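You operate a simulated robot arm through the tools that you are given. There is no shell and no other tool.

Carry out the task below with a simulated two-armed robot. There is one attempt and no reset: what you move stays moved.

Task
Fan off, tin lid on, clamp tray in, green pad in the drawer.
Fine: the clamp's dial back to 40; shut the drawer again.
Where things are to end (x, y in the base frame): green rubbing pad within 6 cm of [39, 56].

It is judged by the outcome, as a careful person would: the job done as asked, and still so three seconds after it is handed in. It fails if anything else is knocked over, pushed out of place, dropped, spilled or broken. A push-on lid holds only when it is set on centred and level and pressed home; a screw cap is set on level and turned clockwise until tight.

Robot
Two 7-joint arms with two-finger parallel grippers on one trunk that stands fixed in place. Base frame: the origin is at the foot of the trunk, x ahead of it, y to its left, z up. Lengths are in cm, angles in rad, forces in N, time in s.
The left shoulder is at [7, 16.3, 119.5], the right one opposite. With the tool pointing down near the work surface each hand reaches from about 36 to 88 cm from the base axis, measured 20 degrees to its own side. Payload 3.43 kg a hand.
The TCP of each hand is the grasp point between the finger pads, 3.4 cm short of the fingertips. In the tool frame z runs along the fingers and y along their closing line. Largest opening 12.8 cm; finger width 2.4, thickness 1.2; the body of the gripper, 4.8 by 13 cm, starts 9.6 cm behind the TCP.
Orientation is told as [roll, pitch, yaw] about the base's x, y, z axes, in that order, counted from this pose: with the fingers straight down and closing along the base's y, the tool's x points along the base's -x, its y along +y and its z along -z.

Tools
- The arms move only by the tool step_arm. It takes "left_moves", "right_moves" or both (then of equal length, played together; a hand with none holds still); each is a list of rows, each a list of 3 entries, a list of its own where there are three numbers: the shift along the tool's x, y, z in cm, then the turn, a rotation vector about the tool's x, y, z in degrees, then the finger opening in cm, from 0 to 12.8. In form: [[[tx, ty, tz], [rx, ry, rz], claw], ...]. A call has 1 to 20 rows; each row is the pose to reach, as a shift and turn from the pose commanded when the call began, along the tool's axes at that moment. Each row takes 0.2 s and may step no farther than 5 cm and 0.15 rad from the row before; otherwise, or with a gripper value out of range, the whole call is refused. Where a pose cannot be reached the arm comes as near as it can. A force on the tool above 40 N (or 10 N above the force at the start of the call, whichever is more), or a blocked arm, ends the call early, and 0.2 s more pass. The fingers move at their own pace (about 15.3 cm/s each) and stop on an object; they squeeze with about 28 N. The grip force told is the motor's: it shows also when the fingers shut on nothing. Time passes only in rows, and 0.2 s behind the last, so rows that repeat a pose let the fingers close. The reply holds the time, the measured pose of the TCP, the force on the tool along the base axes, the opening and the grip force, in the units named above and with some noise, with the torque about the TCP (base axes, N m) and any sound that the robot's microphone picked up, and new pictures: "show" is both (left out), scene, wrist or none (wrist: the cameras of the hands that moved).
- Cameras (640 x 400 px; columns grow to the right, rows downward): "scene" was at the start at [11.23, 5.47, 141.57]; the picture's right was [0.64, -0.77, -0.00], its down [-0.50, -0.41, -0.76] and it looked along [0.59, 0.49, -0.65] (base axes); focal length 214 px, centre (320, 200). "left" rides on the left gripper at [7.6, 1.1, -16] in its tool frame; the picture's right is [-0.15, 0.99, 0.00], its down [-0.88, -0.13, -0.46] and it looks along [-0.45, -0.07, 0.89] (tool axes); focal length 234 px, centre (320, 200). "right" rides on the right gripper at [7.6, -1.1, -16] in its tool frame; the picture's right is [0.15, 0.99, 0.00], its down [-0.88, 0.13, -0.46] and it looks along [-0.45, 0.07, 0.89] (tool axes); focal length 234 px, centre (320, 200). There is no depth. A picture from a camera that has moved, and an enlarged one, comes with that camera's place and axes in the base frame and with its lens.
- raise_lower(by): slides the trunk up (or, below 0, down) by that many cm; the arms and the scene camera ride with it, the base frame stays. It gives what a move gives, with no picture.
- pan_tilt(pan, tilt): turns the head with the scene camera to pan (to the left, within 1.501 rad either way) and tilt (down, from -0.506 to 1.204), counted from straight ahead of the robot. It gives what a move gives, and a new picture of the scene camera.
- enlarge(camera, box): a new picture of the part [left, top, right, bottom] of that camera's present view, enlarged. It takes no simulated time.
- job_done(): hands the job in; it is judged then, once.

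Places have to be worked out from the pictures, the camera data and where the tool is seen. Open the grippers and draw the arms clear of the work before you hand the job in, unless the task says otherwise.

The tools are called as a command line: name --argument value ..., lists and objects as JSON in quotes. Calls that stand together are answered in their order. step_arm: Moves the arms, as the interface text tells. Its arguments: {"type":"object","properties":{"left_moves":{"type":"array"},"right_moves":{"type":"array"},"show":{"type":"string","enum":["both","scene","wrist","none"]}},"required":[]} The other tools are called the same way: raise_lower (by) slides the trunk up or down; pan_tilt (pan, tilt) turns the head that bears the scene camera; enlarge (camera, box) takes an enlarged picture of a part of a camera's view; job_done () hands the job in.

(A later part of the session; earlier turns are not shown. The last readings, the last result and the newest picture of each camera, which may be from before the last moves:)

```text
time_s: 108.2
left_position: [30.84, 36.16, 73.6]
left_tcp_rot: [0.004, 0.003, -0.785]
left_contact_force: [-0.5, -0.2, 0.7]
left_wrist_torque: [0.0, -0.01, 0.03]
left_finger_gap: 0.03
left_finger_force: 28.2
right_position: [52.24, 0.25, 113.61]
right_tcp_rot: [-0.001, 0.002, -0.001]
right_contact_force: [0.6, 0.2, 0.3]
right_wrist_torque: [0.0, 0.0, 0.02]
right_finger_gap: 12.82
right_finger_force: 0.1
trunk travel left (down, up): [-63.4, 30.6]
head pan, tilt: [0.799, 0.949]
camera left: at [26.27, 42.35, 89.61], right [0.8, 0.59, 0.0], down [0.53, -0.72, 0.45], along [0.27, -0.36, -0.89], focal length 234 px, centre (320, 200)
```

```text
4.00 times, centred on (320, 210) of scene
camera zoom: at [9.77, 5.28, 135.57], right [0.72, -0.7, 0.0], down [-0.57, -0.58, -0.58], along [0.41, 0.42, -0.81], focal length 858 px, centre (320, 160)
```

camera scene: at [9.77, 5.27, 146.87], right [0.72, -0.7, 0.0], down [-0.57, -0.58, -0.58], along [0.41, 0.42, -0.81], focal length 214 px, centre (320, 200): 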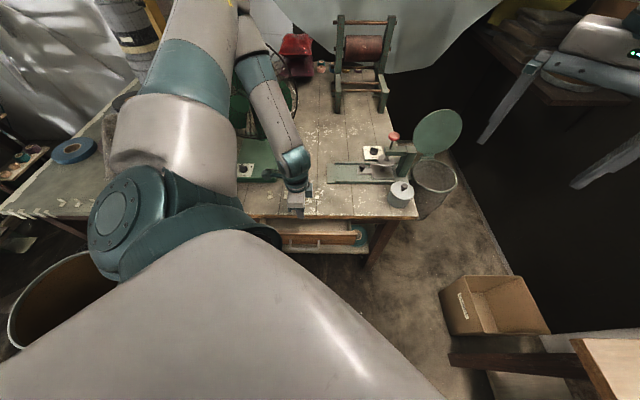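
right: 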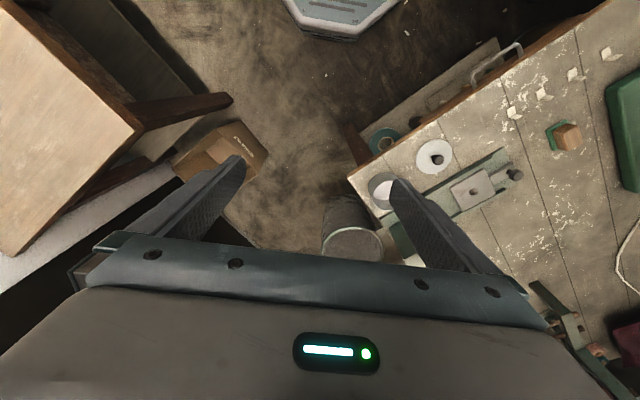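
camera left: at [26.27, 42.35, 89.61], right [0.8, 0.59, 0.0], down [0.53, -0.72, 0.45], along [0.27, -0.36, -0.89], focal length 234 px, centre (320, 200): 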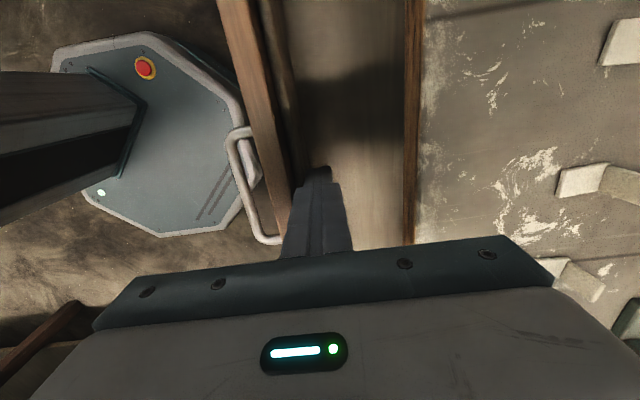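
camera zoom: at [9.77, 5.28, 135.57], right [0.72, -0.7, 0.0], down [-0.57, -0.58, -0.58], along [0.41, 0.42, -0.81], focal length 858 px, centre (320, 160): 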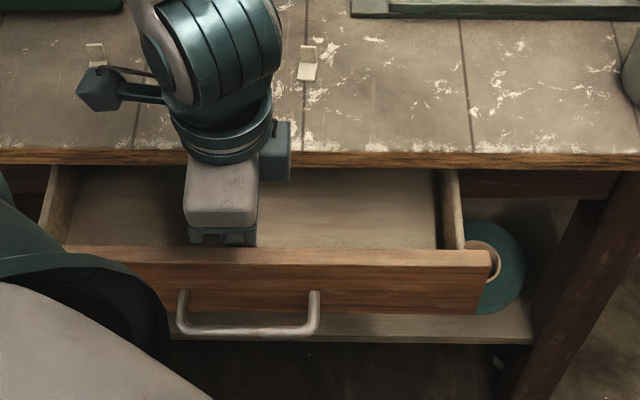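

No resistance. I draw the front further toward me, leaning the hand outward as needed.

step_arm --left_moves '[[[0, -1.3, 0], [2.5, 0, 0], 0], [[0, -2.3, 0], [5, 0, 0], 0], [[0, -3.3, 0], [7.5, 0, 0], 0], [[0, -4.2, 0], [10, 0, 0], 0], [[0, -5.2, 0], [12.5, 0, 0], 0], [[0, -6.1, 0], [15, 0, 0], 0]]' --show "wrist"

enlarge --camera "scene" --box '[240, 160, 400, 260]'

```text
time_s: 109.6
left_position: [26.41, 31.9, 73.53]
left_tcp_rot: [-0.258, 0.007, -0.784]
left_contact_force: [0.7, 0.5, -1.2]
left_wrist_torque: [0.07, -0.05, 0.01]
left_finger_gap: 0.0
left_finger_force: 28.6
right_position: [52.27, 0.11, 113.49]
right_tcp_rot: [0.0, 0.003, 0.001]
right_contact_force: [-0.7, -0.4, -0.7]
right_wrist_torque: [0.04, 0.04, 0.0]
right_finger_gap: 12.8
right_finger_force: 0.1
trunk travel left (down, up): [-63.4, 30.6]
head pan, tilt: [0.799, 0.949]
camera left: at [24.81, 41.02, 88.72], right [0.78, 0.57, -0.25], down [0.62, -0.63, 0.47], along [0.11, -0.52, -0.85], focal length 234 px, centre (320, 200)
```

left: 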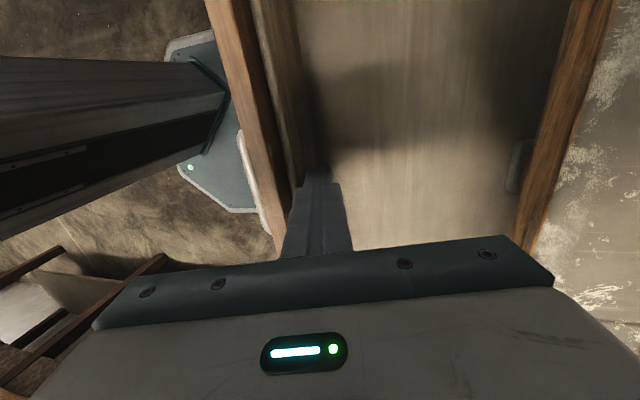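

```text
4.00 times, centred on (320, 210) of scene
camera zoom: at [9.81, 5.23, 135.57], right [0.72, -0.7, 0.0], down [-0.57, -0.58, -0.58], along [0.41, 0.42, -0.81], focal length 858 px, centre (320, 160)
```

zoom: 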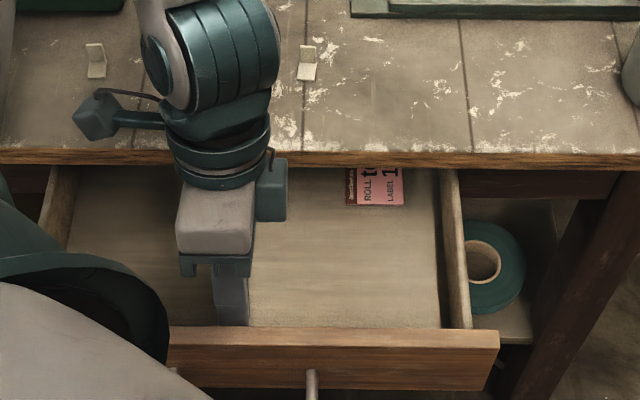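

The drawer is open about 17–18 cm; there are some items at its back. I lift the hand out with the trunk and inspect the drawer.

raise_lower --by 16

enlarge --camera "left" --box '[200, 0, 640, 250]'

enlarge --camera "scene" --box '[240, 180, 400, 280]'

```text
time_s: 111.5
left_position: [26.39, 32.01, 89.62]
left_tcp_rot: [-0.258, 0.006, -0.787]
left_contact_force: [-0.7, 0.3, -0.7]
left_wrist_torque: [0.02, -0.01, 0.01]
left_finger_gap: 0.03
left_finger_force: 27.9
right_position: [52.18, 0.23, 129.59]
right_tcp_rot: [-0.002, 0.001, 0.0]
right_contact_force: [-0.6, -0.6, 0.4]
right_wrist_torque: [0.02, 0.0, 0.0]
right_finger_gap: 12.79
right_finger_force: 0.0
trunk travel left (down, up): [-79.4, 14.6]
head pan, tilt: [0.799, 0.949]
```

```text
1.45 times, centred on (420, 125) of left
camera zoom: at [24.81, 41.04, 104.72], right [0.78, 0.57, -0.25], down [0.62, -0.63, 0.47], along [0.11, -0.52, -0.85], focal length 341 px, centre (174, 309)
```

zoom: 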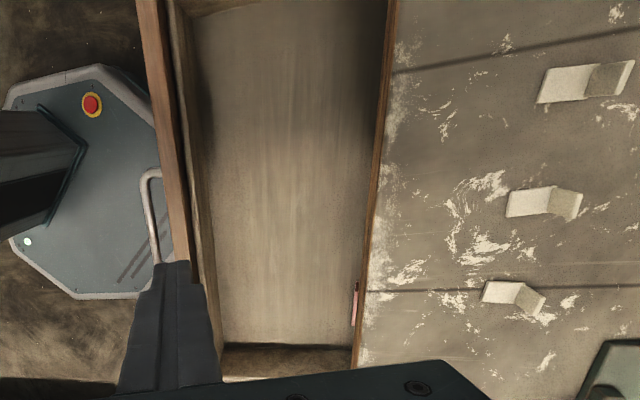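

```text
4.00 times, centred on (320, 230) of scene
camera zoom: at [9.78, 5.29, 151.56], right [0.72, -0.7, 0.0], down [-0.57, -0.58, -0.58], along [0.41, 0.42, -0.81], focal length 858 px, centre (320, 80)
```

zoom: 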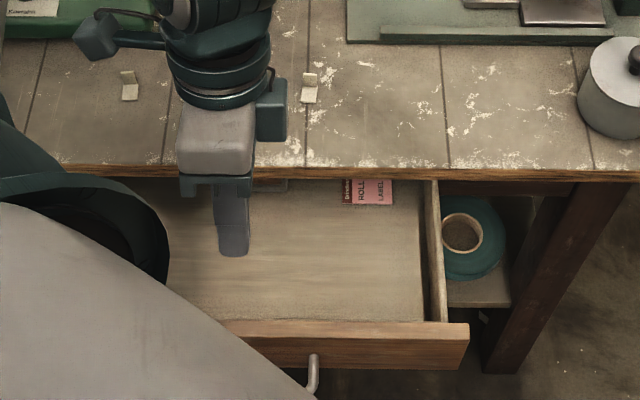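

The drawer stands open ≈17.6 cm (front's inner face at n≈39.3), the left half is empty. The pad should go at about n≈47.5, e≈−12 while open. Now I move over to the green pad and look at it.

step_arm --left_moves '[[[0.3, 3.7, -2.1], [-2.1, 0, 0], 2], [[0.6, 7.4, -4.2], [-4.2, 0, 0], 4], [[0.9, 11.1, -6.2], [-6.3, 0, 0], 6], [[1.1, 14.8, -8.3], [-8.4, 0, 0], 7], [[1.4, 18.5, -10.4], [-10.5, 0, 0], 8], [[1.7, 22.2, -12.5], [-12.6, 0, 0], 8], [[2.0, 25.87, -14.5], [-14.8, 0, 0], 8]]' --show "wrist"

enlarge --camera "left" --box '[240, 60, 400, 180]'

enlarge --camera "scene" --box '[240, 150, 400, 270]'

```text
time_s: 113.0
left_position: [45.67, 53.83, 96.93]
left_tcp_rot: [-0.001, 0.006, -0.786]
left_contact_force: [-0.2, 0.3, -0.3]
left_wrist_torque: [0.0, -0.02, 0.04]
left_finger_gap: 8.0
left_finger_force: 0.1
right_position: [52.14, 0.4, 129.62]
right_tcp_rot: [-0.002, 0.002, -0.001]
right_contact_force: [-0.1, 0.1, 0.1]
right_wrist_torque: [-0.02, 0.01, -0.02]
right_finger_gap: 12.82
right_finger_force: 0.1
trunk travel left (down, up): [-79.4, 14.6]
head pan, tilt: [0.799, 0.949]
camera left: at [41.1, 59.99, 112.99], right [0.8, 0.6, 0.0], down [0.53, -0.72, 0.45], along [0.27, -0.36, -0.89], focal length 234 px, centre (320, 200)
```

left: 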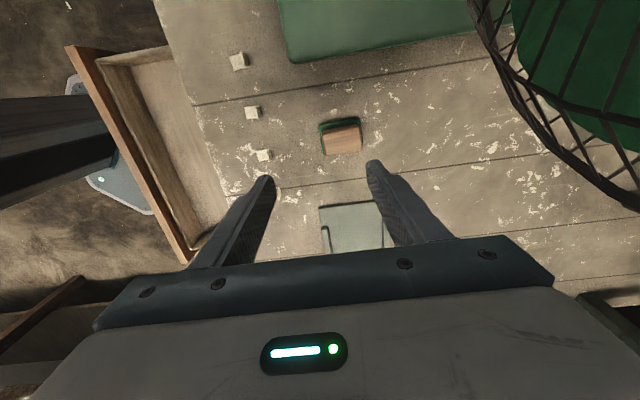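

```text
3.33 times, centred on (320, 120) of left
camera zoom: at [41.1, 59.99, 112.99], right [0.8, 0.6, 0.0], down [0.53, -0.72, 0.45], along [0.27, -0.36, -0.89], focal length 781 px, centre (320, 467)
```

zoom: 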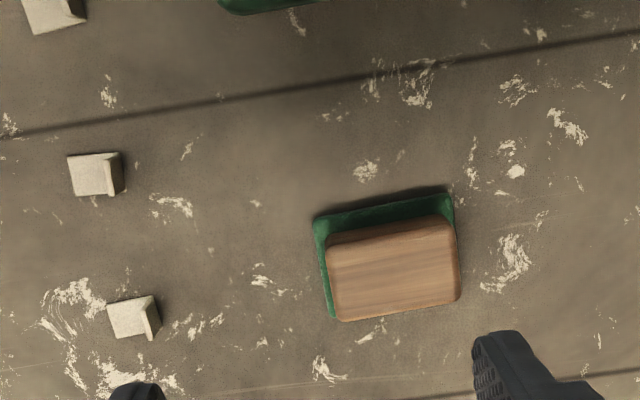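

```text
3.33 times, centred on (320, 210) of scene
camera zoom: at [9.72, 5.45, 151.57], right [0.72, -0.7, 0.0], down [-0.57, -0.58, -0.58], along [0.41, 0.42, -0.81], focal length 715 px, centre (320, 167)
```

zoom: 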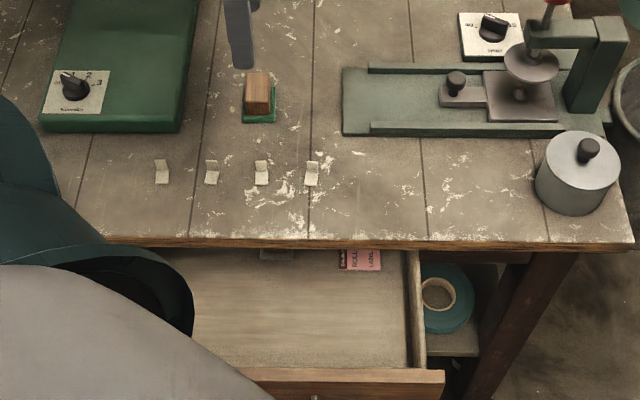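

Pad: wood block about n 70.7–75.6, e −7.3…−4.2, top z≈81.8 (centre ≈(47.7, 55.8)). I lower over it with the fingers closing along n and grip the wood.

step_arm --left_moves '[[[0, 1.4, 3.5], [0, 0, 0], 8], [[0, 2.85, 7.5], [0, 0, 0], 8], [[0, 2.85, 11.5], [0, 0, 0], 8], [[0, 2.85, 15.0], [0, 0, 0], 8]]' --show "wrist"

enlarge --camera "left" --box '[220, 80, 420, 210]'

enlarge --camera "scene" --box '[260, 150, 356, 210]'

```text
time_s: 114.0
left_position: [47.57, 55.75, 85.41]
left_tcp_rot: [0.003, 0.004, -0.784]
left_contact_force: [0.2, -0.4, 0.8]
left_wrist_torque: [0.01, 0.0, -0.03]
left_finger_gap: 8.02
left_finger_force: 0.1
left hand out of reach, approached as far as the arm can: row 4
right_position: [52.16, 0.17, 129.66]
right_tcp_rot: [0.001, 0.002, -0.001]
right_contact_force: [-1.0, -0.6, -0.1]
right_wrist_torque: [-0.01, 0.02, -0.03]
right_finger_gap: 12.78
right_finger_force: 0.0
trunk travel left (down, up): [-79.4, 14.6]
head pan, tilt: [0.799, 0.949]
camera left: at [42.92, 61.95, 101.34], right [0.8, 0.6, 0.0], down [0.53, -0.72, 0.45], along [0.27, -0.36, -0.89], focal length 234 px, centre (320, 200)
```

left: 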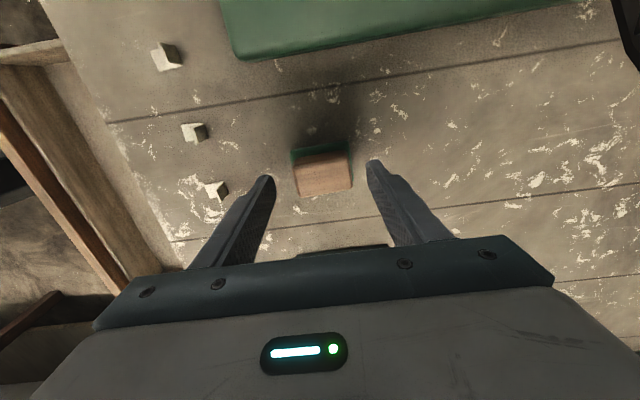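

```text
3.08 times, centred on (320, 145) of left
camera zoom: at [42.92, 61.95, 101.34], right [0.8, 0.6, 0.0], down [0.53, -0.72, 0.45], along [0.27, -0.36, -0.89], focal length 720 px, centre (320, 369)
```

zoom: 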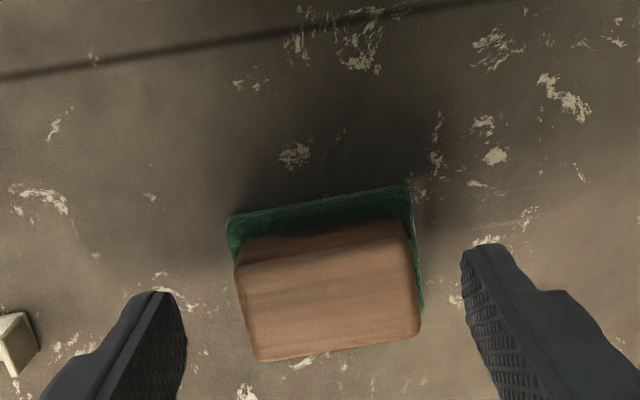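

```text
6.67 times, centred on (308, 180) of scene
camera zoom: at [9.77, 5.18, 151.57], right [0.72, -0.7, 0.0], down [-0.57, -0.58, -0.58], along [0.41, 0.42, -0.81], focal length 1430 px, centre (400, 333)
```

zoom: 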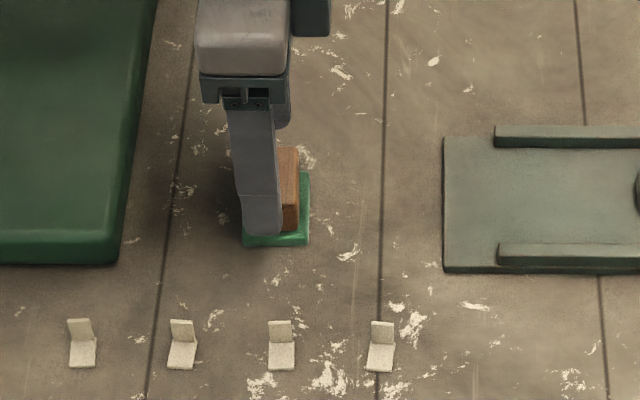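

Again about 46 cm below the shoulder is the floor of reach, so I finish the descent with the trunk (3.5 cm), shift 0.3 cm in +e, and close.

raise_lower --by -3.6

step_arm --left_moves '[[[-0.3, 0.1, 0], [0, 0, 0], 8], [[-0.3, 0.1, 0], [0, 0, 0], 4], [[-0.3, 0.1, 0], [0, 0, 0], 4], [[-0.3, 0.1, 0], [0, 0, 0], 3]]' --show "wrist"

enlarge --camera "scene" --box '[260, 150, 356, 210]'

```text
time_s: 114.8
left_position: [47.35, 55.87, 81.82]
left_tcp_rot: [0.002, 0.004, -0.784]
left_contact_force: [0.6, 0.5, 0.0]
left_wrist_torque: [0.0, -0.02, 0.03]
left_finger_gap: 7.98
left_finger_force: 0.1
right_position: [52.03, 0.36, 126.05]
right_tcp_rot: [-0.001, -0.001, 0.0]
right_contact_force: [0.3, 0.0, -0.3]
right_wrist_torque: [0.01, -0.03, 0.0]
right_finger_gap: 12.8
right_finger_force: 0.1
trunk travel left (down, up): [-75.8, 18.2]
head pan, tilt: [0.799, 0.949]
```

```text
time_s: 115.8
left_position: [47.78, 55.77, 81.75]
left_tcp_rot: [-0.001, 0.004, -0.785]
left_contact_force: [-0.5, 0.4, -0.1]
left_wrist_torque: [0.06, -0.01, -0.02]
left_finger_gap: 5.94
left_finger_force: 28.2
right_position: [52.23, 0.18, 125.97]
right_tcp_rot: [-0.002, 0.003, -0.001]
right_contact_force: [-0.3, -0.1, -0.2]
right_wrist_torque: [-0.03, 0.0, 0.0]
right_finger_gap: 12.81
right_finger_force: 0.0
trunk travel left (down, up): [-75.8, 18.2]
head pan, tilt: [0.799, 0.949]
camera left: at [43.14, 61.87, 97.73], right [0.8, 0.6, 0.0], down [0.53, -0.72, 0.45], along [0.27, -0.36, -0.89], focal length 234 px, centre (320, 200)
```

left: 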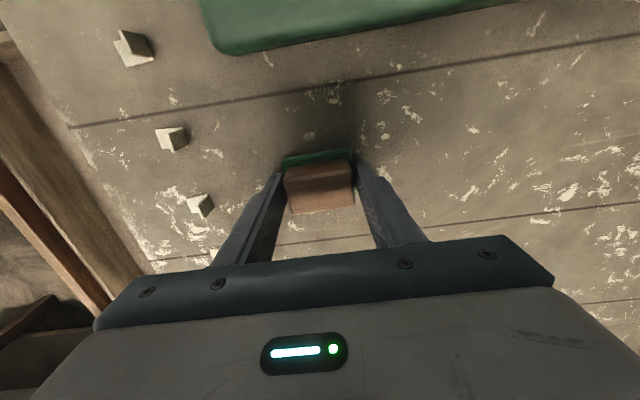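

```text
6.67 times, centred on (308, 180) of scene
camera zoom: at [9.76, 5.27, 147.97], right [0.72, -0.7, 0.0], down [-0.57, -0.58, -0.58], along [0.41, 0.42, -0.81], focal length 1430 px, centre (400, 333)
```

zoom: 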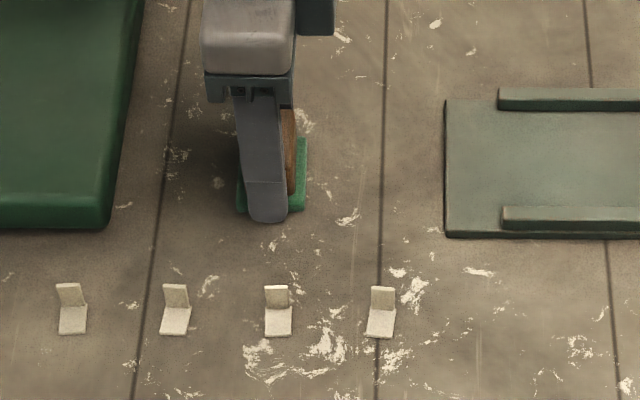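

The pad is held (gap 5.9). I lift it and carry it over the table edge to above the drawer at n≈46.5, e≈−12.

step_arm --left_moves '[[[0, 0, -3.2], [0, 0, 0], 3], [[0, 0, -6.4], [0, 0, 0], 3], [[1.0, -4.4, -6.4], [0, 0, 0], 3], [[2.1, -8.9, -6.4], [0, 0, 0], 3], [[3.2, -13.3, -6.4], [0, 0, 0], 3], [[4.2, -17.8, -6.2], [0, 0, 0], 3], [[5.3, -22.2, -5.6], [0, 0, 0], 3], [[6.35, -26.7, -4.9], [0, 0, 0], 3], [[6.35, -26.7, -4.9], [0, 0, 0], 3]]' --show "both"

enlarge --camera "left" --box '[160, 40, 480, 240]'

```text
time_s: 117.8
left_position: [25.05, 41.81, 85.97]
left_tcp_rot: [0.001, 0.007, -0.786]
left_contact_force: [0.0, 0.1, 0.1]
left_wrist_torque: [0.02, 0.02, 0.02]
left_finger_gap: 5.91
left_finger_force: 28.1
left hand out of reach, approached as far as the arm can: row 8, 9
right_position: [52.18, 0.26, 125.91]
right_tcp_rot: [0.0, 0.002, -0.002]
right_contact_force: [-0.3, 0.2, -1.0]
right_wrist_torque: [0.02, 0.02, 0.01]
right_finger_gap: 12.79
right_finger_force: 0.0
trunk travel left (down, up): [-75.8, 18.2]
head pan, tilt: [0.799, 0.949]
camera scene: at [9.86, 5.26, 147.97], right [0.72, -0.7, 0.0], down [-0.57, -0.58, -0.58], along [0.4, 0.42, -0.81], focal length 214 px, centre (320, 200)
camera left: at [20.5, 47.97, 101.94], right [0.8, 0.6, 0.0], down [0.53, -0.72, 0.45], along [0.27, -0.36, -0.89], focal length 234 px, centre (320, 200)
```

scene: 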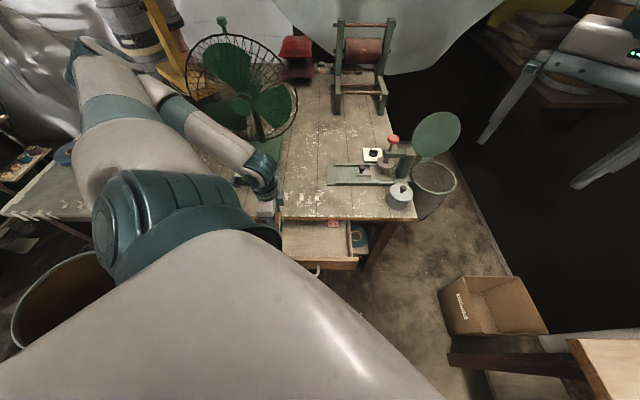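
left: 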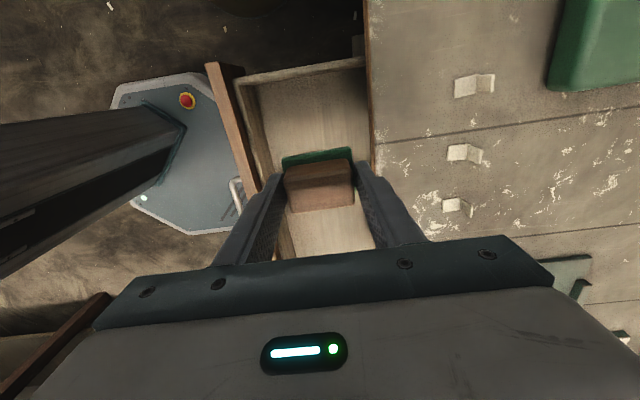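

```text
2.00 times, centred on (320, 140) of left
camera zoom: at [20.5, 47.97, 101.94], right [0.8, 0.6, 0.0], down [0.53, -0.72, 0.45], along [0.27, -0.36, -0.89], focal length 468 px, centre (320, 320)
```

zoom: 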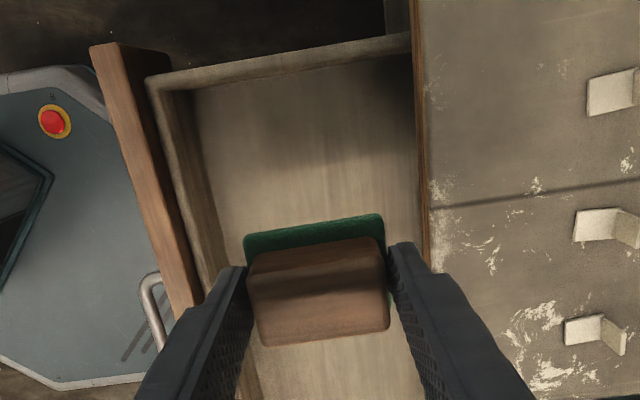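

Well over the left part of the drawer (n=47.3, e=−11.9). I lower the trunk 12 cm, then in small steps until the pad touches the drawer floor.

raise_lower --by -12

enlarge --camera "left" --box '[160, 40, 480, 240]'

enlarge --camera "scene" --box '[220, 170, 380, 270]'

```text
time_s: 119.3
left_position: [25.01, 41.85, 73.9]
left_tcp_rot: [0.0, 0.005, -0.785]
left_contact_force: [-0.9, 0.0, -0.1]
left_wrist_torque: [-0.01, 0.02, 0.0]
left_finger_gap: 5.91
left_finger_force: 28.1
right_position: [52.14, 0.27, 114.06]
right_tcp_rot: [-0.002, 0.0, -0.001]
right_contact_force: [0.6, -0.6, -0.3]
right_wrist_torque: [-0.01, -0.05, 0.0]
right_finger_gap: 12.81
right_finger_force: 0.0
trunk travel left (down, up): [-63.8, 30.2]
head pan, tilt: [0.799, 0.949]
```

```text
2.00 times, centred on (320, 140) of left
camera zoom: at [20.45, 48.01, 89.95], right [0.8, 0.6, 0.0], down [0.53, -0.72, 0.45], along [0.27, -0.36, -0.89], focal length 468 px, centre (320, 320)
```

zoom: 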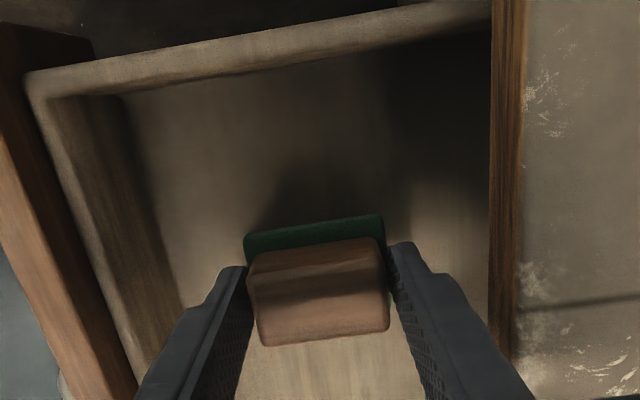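

```text
4.00 times, centred on (300, 220) of scene
camera zoom: at [9.74, 5.28, 135.98], right [0.72, -0.7, 0.0], down [-0.57, -0.58, -0.58], along [0.41, 0.42, -0.81], focal length 858 px, centre (400, 120)
```

zoom: 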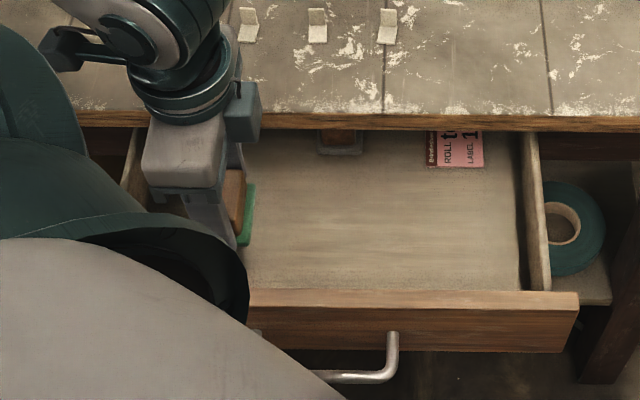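

raise_lower --by -1

raise_lower --by -0.5

enlarge --camera "left" --box '[220, 80, 420, 210]'

```text
time_s: 119.9
left_position: [24.98, 41.77, 72.95]
left_tcp_rot: [-0.001, 0.005, -0.782]
left_contact_force: [-0.7, 0.7, -0.2]
left_wrist_torque: [-0.03, 0.03, 0.01]
left_finger_gap: 5.9
left_finger_force: 28.6
right_position: [52.12, 0.36, 112.97]
right_tcp_rot: [-0.001, 0.002, -0.002]
right_contact_force: [-0.3, 0.6, 0.1]
right_wrist_torque: [-0.01, 0.0, 0.02]
right_finger_gap: 12.77
right_finger_force: 0.0
trunk travel left (down, up): [-62.8, 31.2]
head pan, tilt: [0.799, 0.949]
```

```text
time_s: 120.5
left_position: [25.02, 41.87, 72.36]
left_tcp_rot: [-0.001, 0.007, -0.786]
left_contact_force: [0.6, 0.4, -0.6]
left_wrist_torque: [-0.02, 0.0, -0.03]
left_finger_gap: 5.92
left_finger_force: 27.8
right_position: [52.15, 0.26, 112.57]
right_tcp_rot: [-0.001, 0.001, 0.0]
right_contact_force: [-0.3, 0.6, 0.3]
right_wrist_torque: [-0.03, -0.02, -0.02]
right_finger_gap: 12.8
right_finger_force: 0.0
trunk travel left (down, up): [-62.3, 31.7]
head pan, tilt: [0.799, 0.949]
```

```text
3.08 times, centred on (320, 145) of left
camera zoom: at [20.45, 48.01, 88.44], right [0.8, 0.6, 0.0], down [0.53, -0.72, 0.45], along [0.27, -0.36, -0.89], focal length 720 px, centre (320, 369)
```

zoom: 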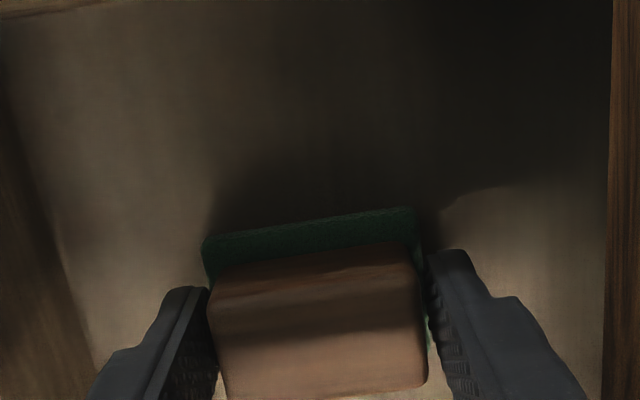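

raise_lower --by -0.5

raise_lower --by -0.4

```text
time_s: 121.0
left_position: [24.89, 41.91, 72.0]
left_tcp_rot: [0.001, 0.006, -0.787]
left_contact_force: [0.2, -0.4, 0.5]
left_wrist_torque: [0.01, -0.02, -0.01]
left_finger_gap: 5.9
left_finger_force: 27.5
right_position: [52.09, 0.26, 111.96]
right_tcp_rot: [-0.002, 0.001, 0.001]
right_contact_force: [0.2, -1.1, 0.0]
right_wrist_torque: [0.0, -0.01, -0.01]
right_finger_gap: 12.82
right_finger_force: 0.1
trunk travel left (down, up): [-61.8, 32.2]
head pan, tilt: [0.799, 0.949]
```

```text
time_s: 121.5
left_position: [24.91, 41.76, 71.6]
left_tcp_rot: [0.001, 0.004, -0.786]
left_contact_force: [0.1, 0.3, -0.1]
left_wrist_torque: [0.03, 0.01, -0.01]
left_finger_gap: 5.9
left_finger_force: 28.1
right_position: [51.96, 0.19, 111.73]
right_tcp_rot: [-0.001, 0.002, 0.001]
right_contact_force: [-0.9, -0.2, 0.0]
right_wrist_torque: [-0.02, -0.01, -0.01]
right_finger_gap: 12.82
right_finger_force: 0.0
trunk travel left (down, up): [-61.4, 32.6]
head pan, tilt: [0.799, 0.949]
```

raise_lower --by -0.4

raise_lower --by -0.4

raise_lower --by -0.4

```text
time_s: 122.1
left_position: [24.93, 41.78, 71.23]
left_tcp_rot: [0.0, 0.006, -0.786]
left_contact_force: [0.0, -0.4, -0.2]
left_wrist_torque: [-0.01, -0.01, 0.04]
left_finger_gap: 5.92
left_finger_force: 28.0
right_position: [52.22, 0.31, 111.24]
right_tcp_rot: [0.0, 0.002, 0.001]
right_contact_force: [-0.1, -1.0, -0.1]
right_wrist_torque: [0.0, 0.0, 0.01]
right_finger_gap: 12.8
right_finger_force: 0.1
trunk travel left (down, up): [-61.0, 33.0]
head pan, tilt: [0.799, 0.949]
```

```text
time_s: 122.6
left_position: [24.93, 41.73, 71.0]
left_tcp_rot: [0.001, 0.006, -0.786]
left_contact_force: [-3.7, 3.8, 26.8]
left_wrist_torque: [0.14, 0.13, 0.04]
left_finger_gap: 5.92
left_finger_force: 27.5
right_position: [52.1, 0.21, 110.86]
right_tcp_rot: [0.002, 0.0, 0.0]
right_contact_force: [0.4, -0.2, -1.0]
right_wrist_torque: [-0.03, 0.01, -0.04]
right_finger_gap: 12.78
right_finger_force: 0.0
trunk travel left (down, up): [-60.6, 33.4]
head pan, tilt: [0.799, 0.949]
```

```text
time_s: 123.1
left_position: [24.95, 41.67, 70.65]
left_tcp_rot: [0.0, 0.005, -0.787]
left_contact_force: [-3.0, 3.1, 22.8]
left_wrist_torque: [0.02, 0.08, -0.04]
left_finger_gap: 5.93
left_finger_force: 27.7
right_position: [52.14, 0.23, 110.4]
right_tcp_rot: [0.0, 0.001, -0.002]
right_contact_force: [-0.2, 0.2, 0.2]
right_wrist_torque: [-0.02, 0.0, -0.01]
right_finger_gap: 12.81
right_finger_force: 0.0
trunk travel left (down, up): [-60.3, 33.7]
head pan, tilt: [0.799, 0.949]
stopped: the force on the tool passed its limit at 48 N (the readings are from after the stop); the commanded pose is now the measured one
```

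The pad is on the drawer floor. I ease up slightly, open a little (clear of the table edge) and lift straight out with the trunk.

raise_lower --by 0.4

step_arm --left_moves '[[[0, 0, 0], [0, 0, 0], 6.4], [[0, -0.2, 0], [0, 0, 0], 6.9], [[0, -0.2, 0], [0, 0, 0], 6.9]]' --show "none"

raise_lower --by 16

enlarge --camera "left" --box '[160, 40, 480, 240]'

enlarge --camera "scene" --box '[220, 170, 380, 270]'

```text
time_s: 123.6
left_position: [25.02, 41.8, 70.85]
left_tcp_rot: [0.0, 0.005, -0.788]
left_contact_force: [-0.2, -0.5, -0.8]
left_wrist_torque: [-0.01, 0.02, 0.03]
left_finger_gap: 5.88
left_finger_force: 27.9
right_position: [52.18, 0.18, 110.84]
right_tcp_rot: [-0.001, 0.0, -0.002]
right_contact_force: [-0.2, -0.9, -0.3]
right_wrist_torque: [0.04, 0.01, 0.01]
right_finger_gap: 12.8
right_finger_force: 0.1
trunk travel left (down, up): [-60.7, 33.3]
head pan, tilt: [0.799, 0.949]
```

```text
time_s: 124.4
left_position: [25.06, 41.73, 70.86]
left_tcp_rot: [0.0, 0.006, -0.786]
left_contact_force: [-0.3, -0.6, -1.3]
left_wrist_torque: [-0.01, -0.01, 0.0]
left_finger_gap: 6.89
left_finger_force: 0.2
right_position: [52.16, 0.29, 110.79]
right_tcp_rot: [-0.003, 0.002, 0.002]
right_contact_force: [0.4, -0.2, 0.1]
right_wrist_torque: [-0.02, 0.02, 0.0]
right_finger_gap: 12.81
right_finger_force: 0.0
trunk travel left (down, up): [-60.7, 33.3]
head pan, tilt: [0.799, 0.949]
```

```text
time_s: 126.2
left_position: [25.05, 41.7, 86.91]
left_tcp_rot: [0.001, 0.006, -0.787]
left_contact_force: [0.6, -0.4, -0.1]
left_wrist_torque: [-0.04, 0.0, 0.01]
left_finger_gap: 6.92
left_finger_force: 0.1
right_position: [52.12, 0.21, 126.78]
right_tcp_rot: [-0.002, 0.002, -0.001]
right_contact_force: [-0.7, 0.7, -0.2]
right_wrist_torque: [0.01, 0.01, 0.01]
right_finger_gap: 12.81
right_finger_force: 0.1
trunk travel left (down, up): [-76.7, 17.3]
head pan, tilt: [0.799, 0.949]
```

```text
2.00 times, centred on (320, 140) of left
camera zoom: at [20.5, 47.98, 102.84], right [0.8, 0.59, 0.0], down [0.53, -0.72, 0.45], along [0.27, -0.36, -0.89], focal length 468 px, centre (320, 320)
```

zoom: 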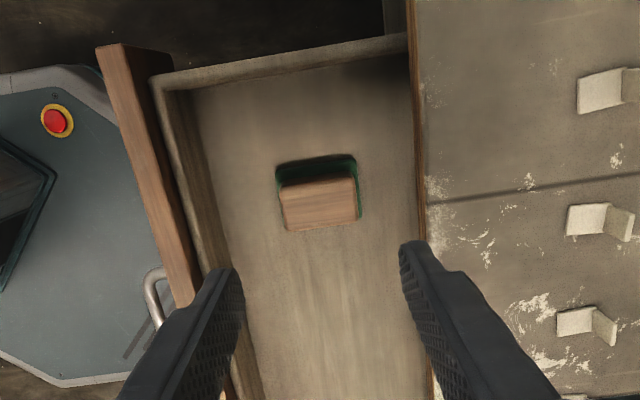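

```text
4.00 times, centred on (300, 220) of scene
camera zoom: at [9.77, 5.29, 148.8], right [0.72, -0.7, 0.0], down [-0.57, -0.58, -0.58], along [0.41, 0.42, -0.81], focal length 858 px, centre (400, 120)
```

zoom: 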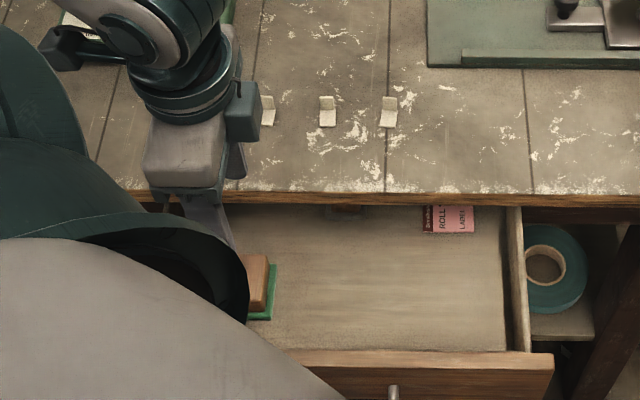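

The pad lies in the drawer, clear of everything. Now to shut the drawer: I take the closed hand round to in front of the drawer's front, right of the handle (e≈+8), leaning 18°, first high up.

step_arm --left_moves '[[[-2, -0.6, 0], [1.8, 0, 0], 5], [[-4, -1.3, 0], [3.6, 0, 0], 3], [[-6, -2.2, 0], [5.4, 0, 0], 1], [[-8, -3.2, 0], [7.2, 0, 0], 0], [[-10, -4.3, 0], [9, 0, 0], 0], [[-12, -5.5, 0], [10.8, 0, 0], 0], [[-14, -6.9, 0], [12.6, 0, 0], 0], [[-16, -8.4, 0], [14.4, 0, 0], 0], [[-18, -10, 0], [16.2, 0, 0], 0], [[-19.8, -11.6, 0], [18, 0, 0], 0], [[-19.8, -11.6, 0], [18, 0, 0], 0]]' --show "both"

enlarge --camera "left" --box '[160, 40, 480, 240]'

enlarge --camera "scene" --box '[220, 190, 380, 290]'

```text
time_s: 128.6
left_position: [28.83, 24.21, 89.91]
left_tcp_rot: [-0.313, 0.004, -0.787]
left_contact_force: [1.4, -0.1, 0.2]
left_wrist_torque: [0.01, -0.02, -0.01]
left_finger_gap: 0.03
left_finger_force: 28.6
left hand out of reach, approached as far as the arm can: row 6, 7, 8, 9, 10, 11
right_position: [52.13, 0.19, 126.79]
right_tcp_rot: [-0.002, 0.001, 0.001]
right_contact_force: [-0.7, -0.1, 0.2]
right_wrist_torque: [-0.01, 0.01, 0.01]
right_finger_gap: 12.8
right_finger_force: 0.1
trunk travel left (down, up): [-76.7, 17.3]
head pan, tilt: [0.799, 0.949]
camera scene: at [9.75, 5.31, 148.81], right [0.72, -0.7, 0.0], down [-0.57, -0.58, -0.58], along [0.41, 0.42, -0.81], focal length 214 px, centre (320, 200)
camera left: at [27.81, 33.83, 104.66], right [0.77, 0.56, -0.31], down [0.63, -0.61, 0.47], along [0.08, -0.56, -0.83], focal length 234 px, centre (320, 200)
```

scene: 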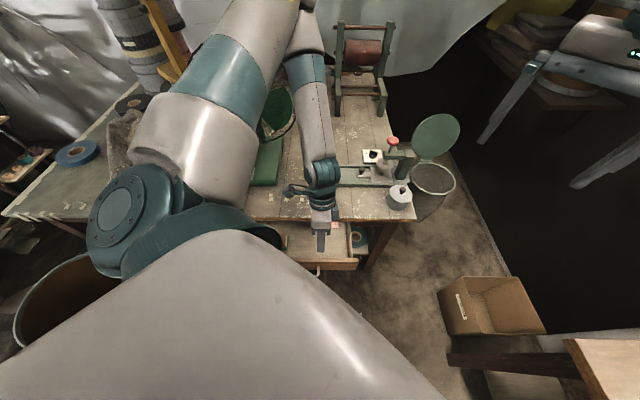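
left: 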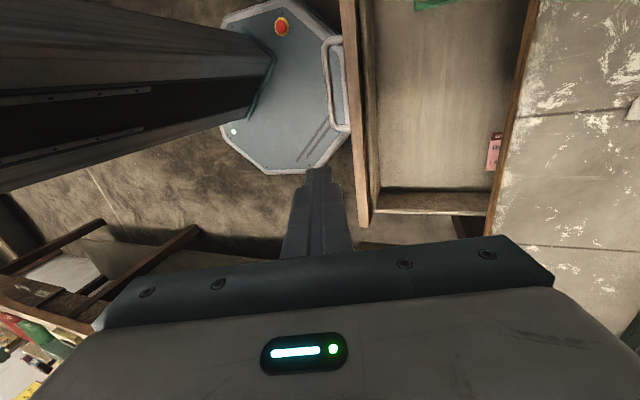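

```text
2.00 times, centred on (320, 140) of left
camera zoom: at [27.81, 33.83, 104.66], right [0.77, 0.56, -0.31], down [0.63, -0.61, 0.47], along [0.08, -0.56, -0.83], focal length 468 px, centre (320, 320)
```

zoom: 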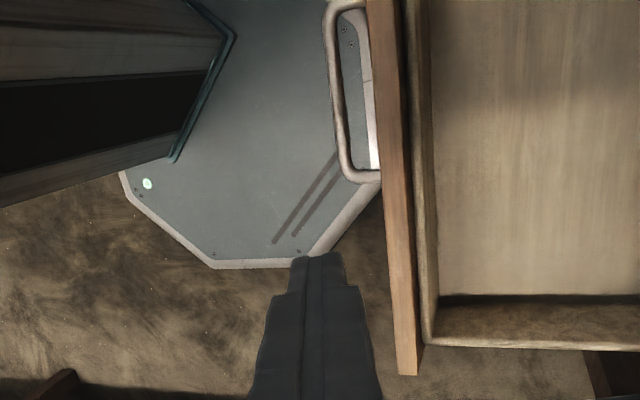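

```text
4.00 times, centred on (300, 240) of scene
camera zoom: at [9.75, 5.31, 148.81], right [0.72, -0.7, 0.0], down [-0.57, -0.58, -0.58], along [0.41, 0.42, -0.81], focal length 858 px, centre (400, 40)
```

zoom: 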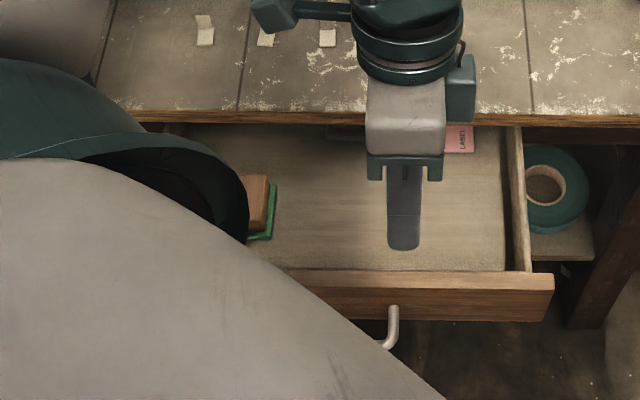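

The fingers are already in front of the panel (outer face at n≈37.4) but need ~1.8 cm more room. I move further along (+e), lean a bit more and come in.

step_arm --left_moves '[[[-2.5, 0.2, 0.4], [1, 0, 0], 0], [[-5, 0.0, 0.8], [2, 0, 0], 0], [[-5.5, -0.8, 1.2], [3.5, 0, 0], 0], [[-5.5, -1.6, 1.5], [5, 0, 0], 0], [[-5.5, -1.6, 1.5], [5, 0, 0], 0]]' --show "wrist"

enlarge --camera "left" --box '[160, 40, 480, 240]'

```text
time_s: 129.8
left_position: [31.88, 20.49, 91.41]
left_tcp_rot: [-0.402, 0.005, -0.785]
left_contact_force: [0.0, 0.2, 0.3]
left_wrist_torque: [0.0, -0.02, 0.0]
left_finger_gap: 0.0
left_finger_force: 28.0
left hand out of reach, approached as far as the arm can: row 1, 2, 3, 4, 5
right_position: [52.29, 0.22, 126.94]
right_tcp_rot: [-0.002, 0.002, 0.002]
right_contact_force: [0.8, 0.1, 0.1]
right_wrist_torque: [-0.02, 0.0, 0.02]
right_finger_gap: 12.79
right_finger_force: 0.0
trunk travel left (down, up): [-76.7, 17.3]
head pan, tilt: [0.799, 0.949]
camera left: at [31.71, 30.99, 105.56], right [0.75, 0.54, -0.39], down [0.66, -0.58, 0.47], along [0.03, -0.61, -0.8], focal length 234 px, centre (320, 200)
```

left: 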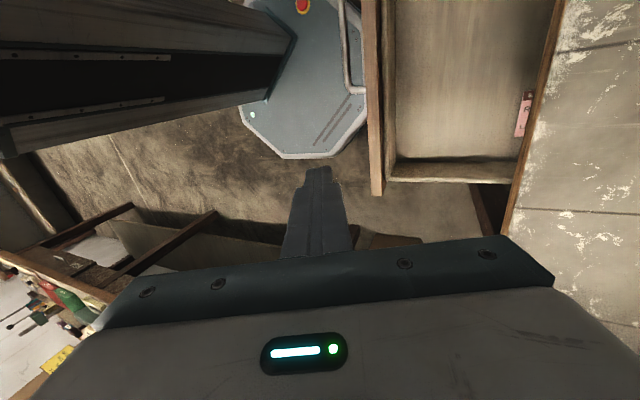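

```text
2.00 times, centred on (320, 140) of left
camera zoom: at [31.71, 30.99, 105.56], right [0.75, 0.54, -0.39], down [0.66, -0.58, 0.47], along [0.03, -0.61, -0.8], focal length 468 px, centre (320, 320)
```

zoom: 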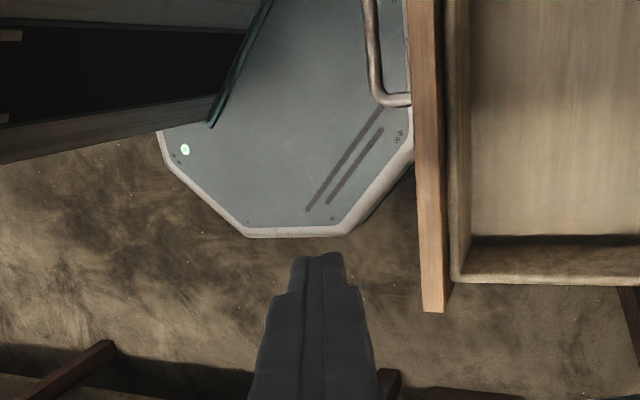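

step_arm --left_moves '[[[0.7, -0.3, -0.1], [0, 0, 0], 0], [[1.4, -0.8, -0.3], [1, 0, 0], 0], [[2.0, -1.2, -0.4], [2, 0, 0], 0], [[2.0, -1.2, -0.4], [2, 0, 0], 0]]' --show "none"

```text
time_s: 130.8
left_position: [29.69, 21.33, 92.1]
left_tcp_rot: [-0.434, 0.006, -0.787]
left_contact_force: [0.0, 0.2, 0.2]
left_wrist_torque: [-0.02, 0.03, 0.02]
left_finger_gap: 0.01
left_finger_force: 28.0
right_position: [52.15, 0.28, 126.76]
right_tcp_rot: [-0.002, 0.001, 0.0]
right_contact_force: [0.0, 0.0, -0.1]
right_wrist_torque: [0.01, -0.02, 0.0]
right_finger_gap: 12.81
right_finger_force: 0.1
trunk travel left (down, up): [-76.7, 17.3]
head pan, tilt: [0.799, 0.949]
```

Good: tip at n≈34.7, in front of the panel. I lower the trunk 16.3 cm to bring the fingertips below the panel's top edge on its outer side.

raise_lower --by -16.3

enlarge --camera "left" --box '[200, 40, 480, 240]'

enlarge --camera "scene" --box '[240, 200, 400, 300]'

```text
time_s: 132.7
left_position: [29.67, 21.26, 75.89]
left_tcp_rot: [-0.437, 0.007, -0.786]
left_contact_force: [0.3, 0.5, -0.4]
left_wrist_torque: [-0.01, 0.0, -0.02]
left_finger_gap: 0.0
left_finger_force: 28.2
right_position: [52.11, 0.23, 110.59]
right_tcp_rot: [-0.001, 0.001, 0.0]
right_contact_force: [0.5, -0.3, 0.6]
right_wrist_torque: [0.03, 0.03, 0.03]
right_finger_gap: 12.8
right_finger_force: 0.0
trunk travel left (down, up): [-60.4, 33.6]
head pan, tilt: [0.799, 0.949]
```

```text
2.00 times, centred on (340, 140) of left
camera zoom: at [29.86, 32.24, 89.82], right [0.74, 0.53, -0.42], down [0.68, -0.57, 0.46], along [0.01, -0.62, -0.78], focal length 468 px, centre (280, 320)
```

zoom: 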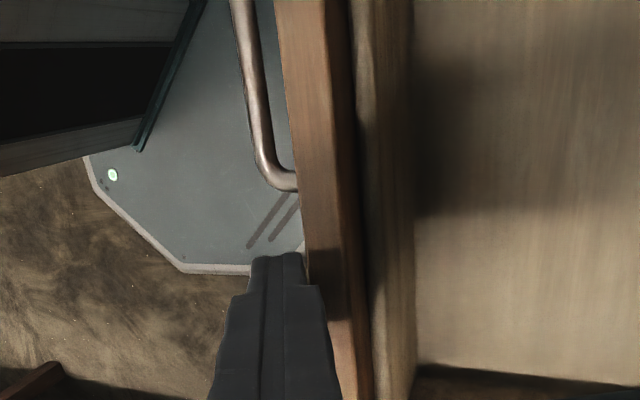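

```text
4.00 times, centred on (320, 250) of scene
camera zoom: at [9.74, 5.27, 132.52], right [0.72, -0.7, 0.0], down [-0.57, -0.58, -0.58], along [0.41, 0.42, -0.81], focal length 858 px, centre (320, 0)
```

zoom: 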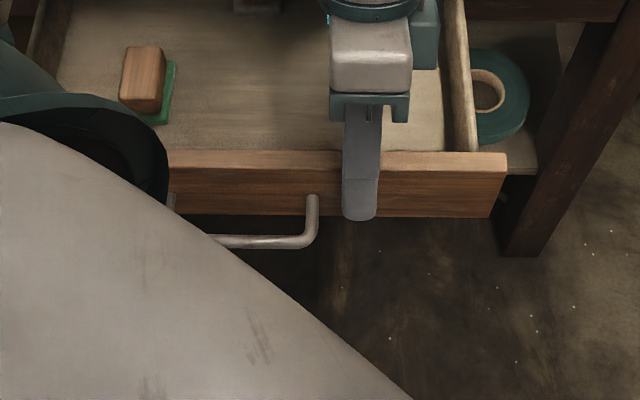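

The fingers stand in front of the panel. I push it toward closed, rolling the hand upright as it advances.

step_arm --left_moves '[[[0, 0.7, -0.33], [-2, 0, 0], 0], [[0, 1.6, -0.76], [-4.5, 0, 0], 0], [[0, 2.5, -1.18], [-7, 0, 0], 0], [[0, 3.4, -1.61], [-9.5, 0, 0], 0], [[0, 4.3, -2.03], [-12, 0, 0], 0], [[0, 5.25, -2.45], [-14.5, 0, 0], 0], [[0, 6.2, -2.9], [-17, 0, 0], 0], [[0, 7.15, -3.34], [-19.5, 0, 0], 0], [[0, 8.1, -3.8], [-22, 0, 0], 0], [[0, 9.06, -4.23], [-25, 0, 0], 0]]' --show "both"

enlarge --camera "scene" --box '[240, 180, 400, 280]'

```text
time_s: 134.9
left_position: [36.89, 28.37, 75.79]
left_tcp_rot: [0.003, 0.007, -0.788]
left_contact_force: [-1.2, -0.2, -1.4]
left_wrist_torque: [-0.05, -0.01, 0.0]
left_finger_gap: 0.0
left_finger_force: 27.9
right_position: [52.17, 0.2, 110.48]
right_tcp_rot: [-0.003, 0.001, -0.001]
right_contact_force: [-0.1, -0.1, 0.4]
right_wrist_torque: [0.01, 0.0, 0.01]
right_finger_gap: 12.81
right_finger_force: 0.0
trunk travel left (down, up): [-60.4, 33.6]
head pan, tilt: [0.799, 0.949]
camera scene: at [9.76, 5.28, 132.51], right [0.72, -0.7, 0.0], down [-0.57, -0.58, -0.58], along [0.41, 0.42, -0.81], focal length 214 px, centre (320, 200)
camera left: at [32.25, 34.58, 91.74], right [0.8, 0.59, 0.0], down [0.53, -0.72, 0.45], along [0.27, -0.36, -0.89], focal length 234 px, centre (320, 200)
```

scene: 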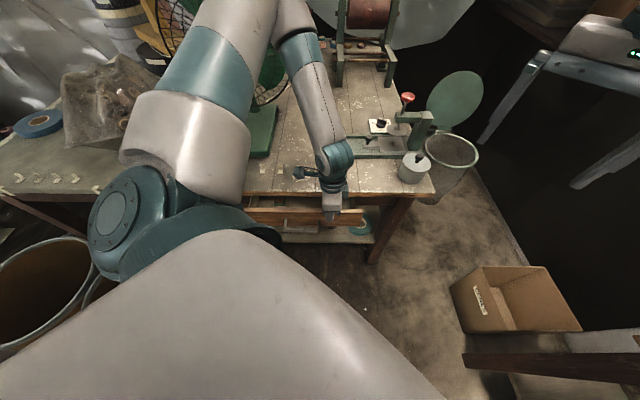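
left: 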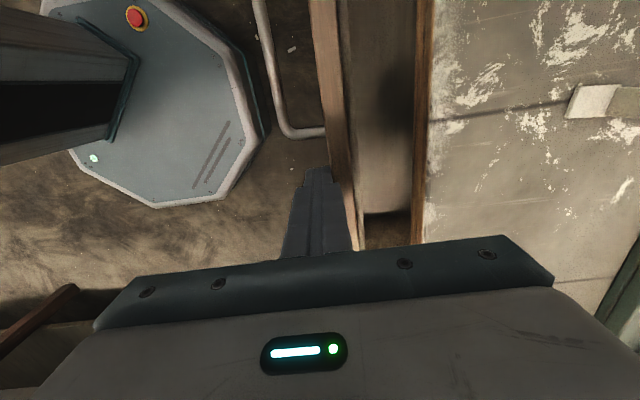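

```text
4.00 times, centred on (320, 230) of scene
camera zoom: at [9.76, 5.28, 132.51], right [0.72, -0.7, 0.0], down [-0.57, -0.58, -0.58], along [0.41, 0.42, -0.81], focal length 858 px, centre (320, 80)
```

zoom: 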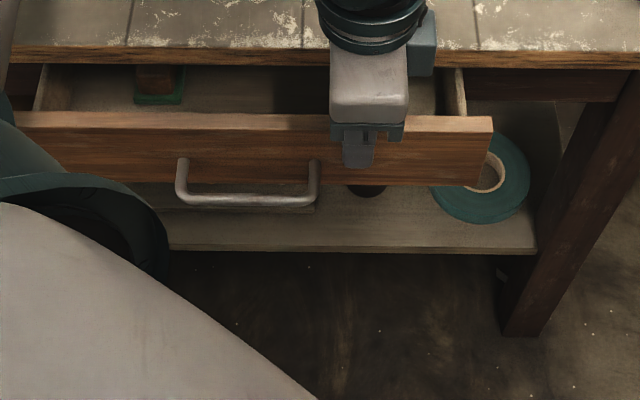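

Closing nicely with the pad still in place. I push on with the hand vertical until just before the table edge.

step_arm --left_moves '[[[0, 1.0, 0], [0, 0, 0], 0], [[0, 2.0, 0], [0, 0, 0], 0], [[0, 3.0, 0], [0, 0, 0], 0], [[0, 3.9, 0], [0, 0, 0], 0], [[0, 4.6, 0], [0, 0, 0], 0]]' --show "wrist"

enlarge --camera "scene" --box '[240, 170, 400, 270]'

```text
time_s: 136.1
left_position: [40.07, 31.5, 75.9]
left_tcp_rot: [0.0, 0.005, -0.788]
left_contact_force: [-1.8, -0.4, 1.0]
left_wrist_torque: [0.0, -0.01, 0.0]
left_finger_gap: 0.0
left_finger_force: 28.2
right_position: [52.22, 0.31, 110.53]
right_tcp_rot: [-0.001, 0.002, -0.002]
right_contact_force: [-0.3, 0.3, 0.3]
right_wrist_torque: [0.0, 0.01, 0.01]
right_finger_gap: 12.8
right_finger_force: 0.0
trunk travel left (down, up): [-60.4, 33.6]
head pan, tilt: [0.799, 0.949]
camera left: at [35.56, 37.87, 91.8], right [0.8, 0.59, 0.0], down [0.53, -0.72, 0.45], along [0.27, -0.36, -0.89], focal length 234 px, centre (320, 200)
```

left: 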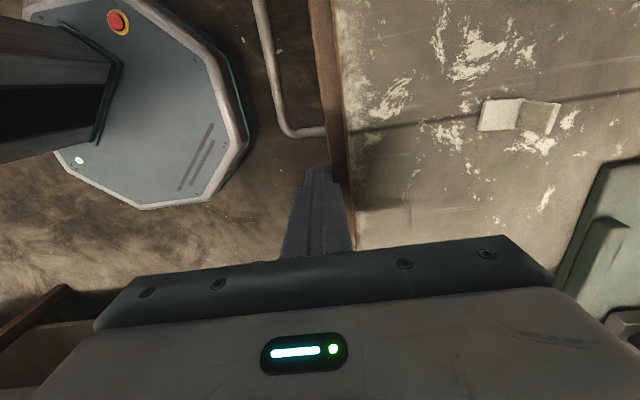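

```text
4.00 times, centred on (320, 220) of scene
camera zoom: at [9.75, 5.28, 132.51], right [0.72, -0.7, 0.0], down [-0.57, -0.58, -0.58], along [0.41, 0.42, -0.81], focal length 858 px, centre (320, 120)
```

zoom: 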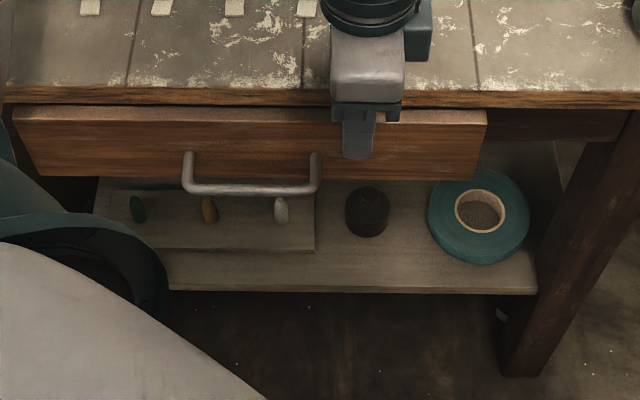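

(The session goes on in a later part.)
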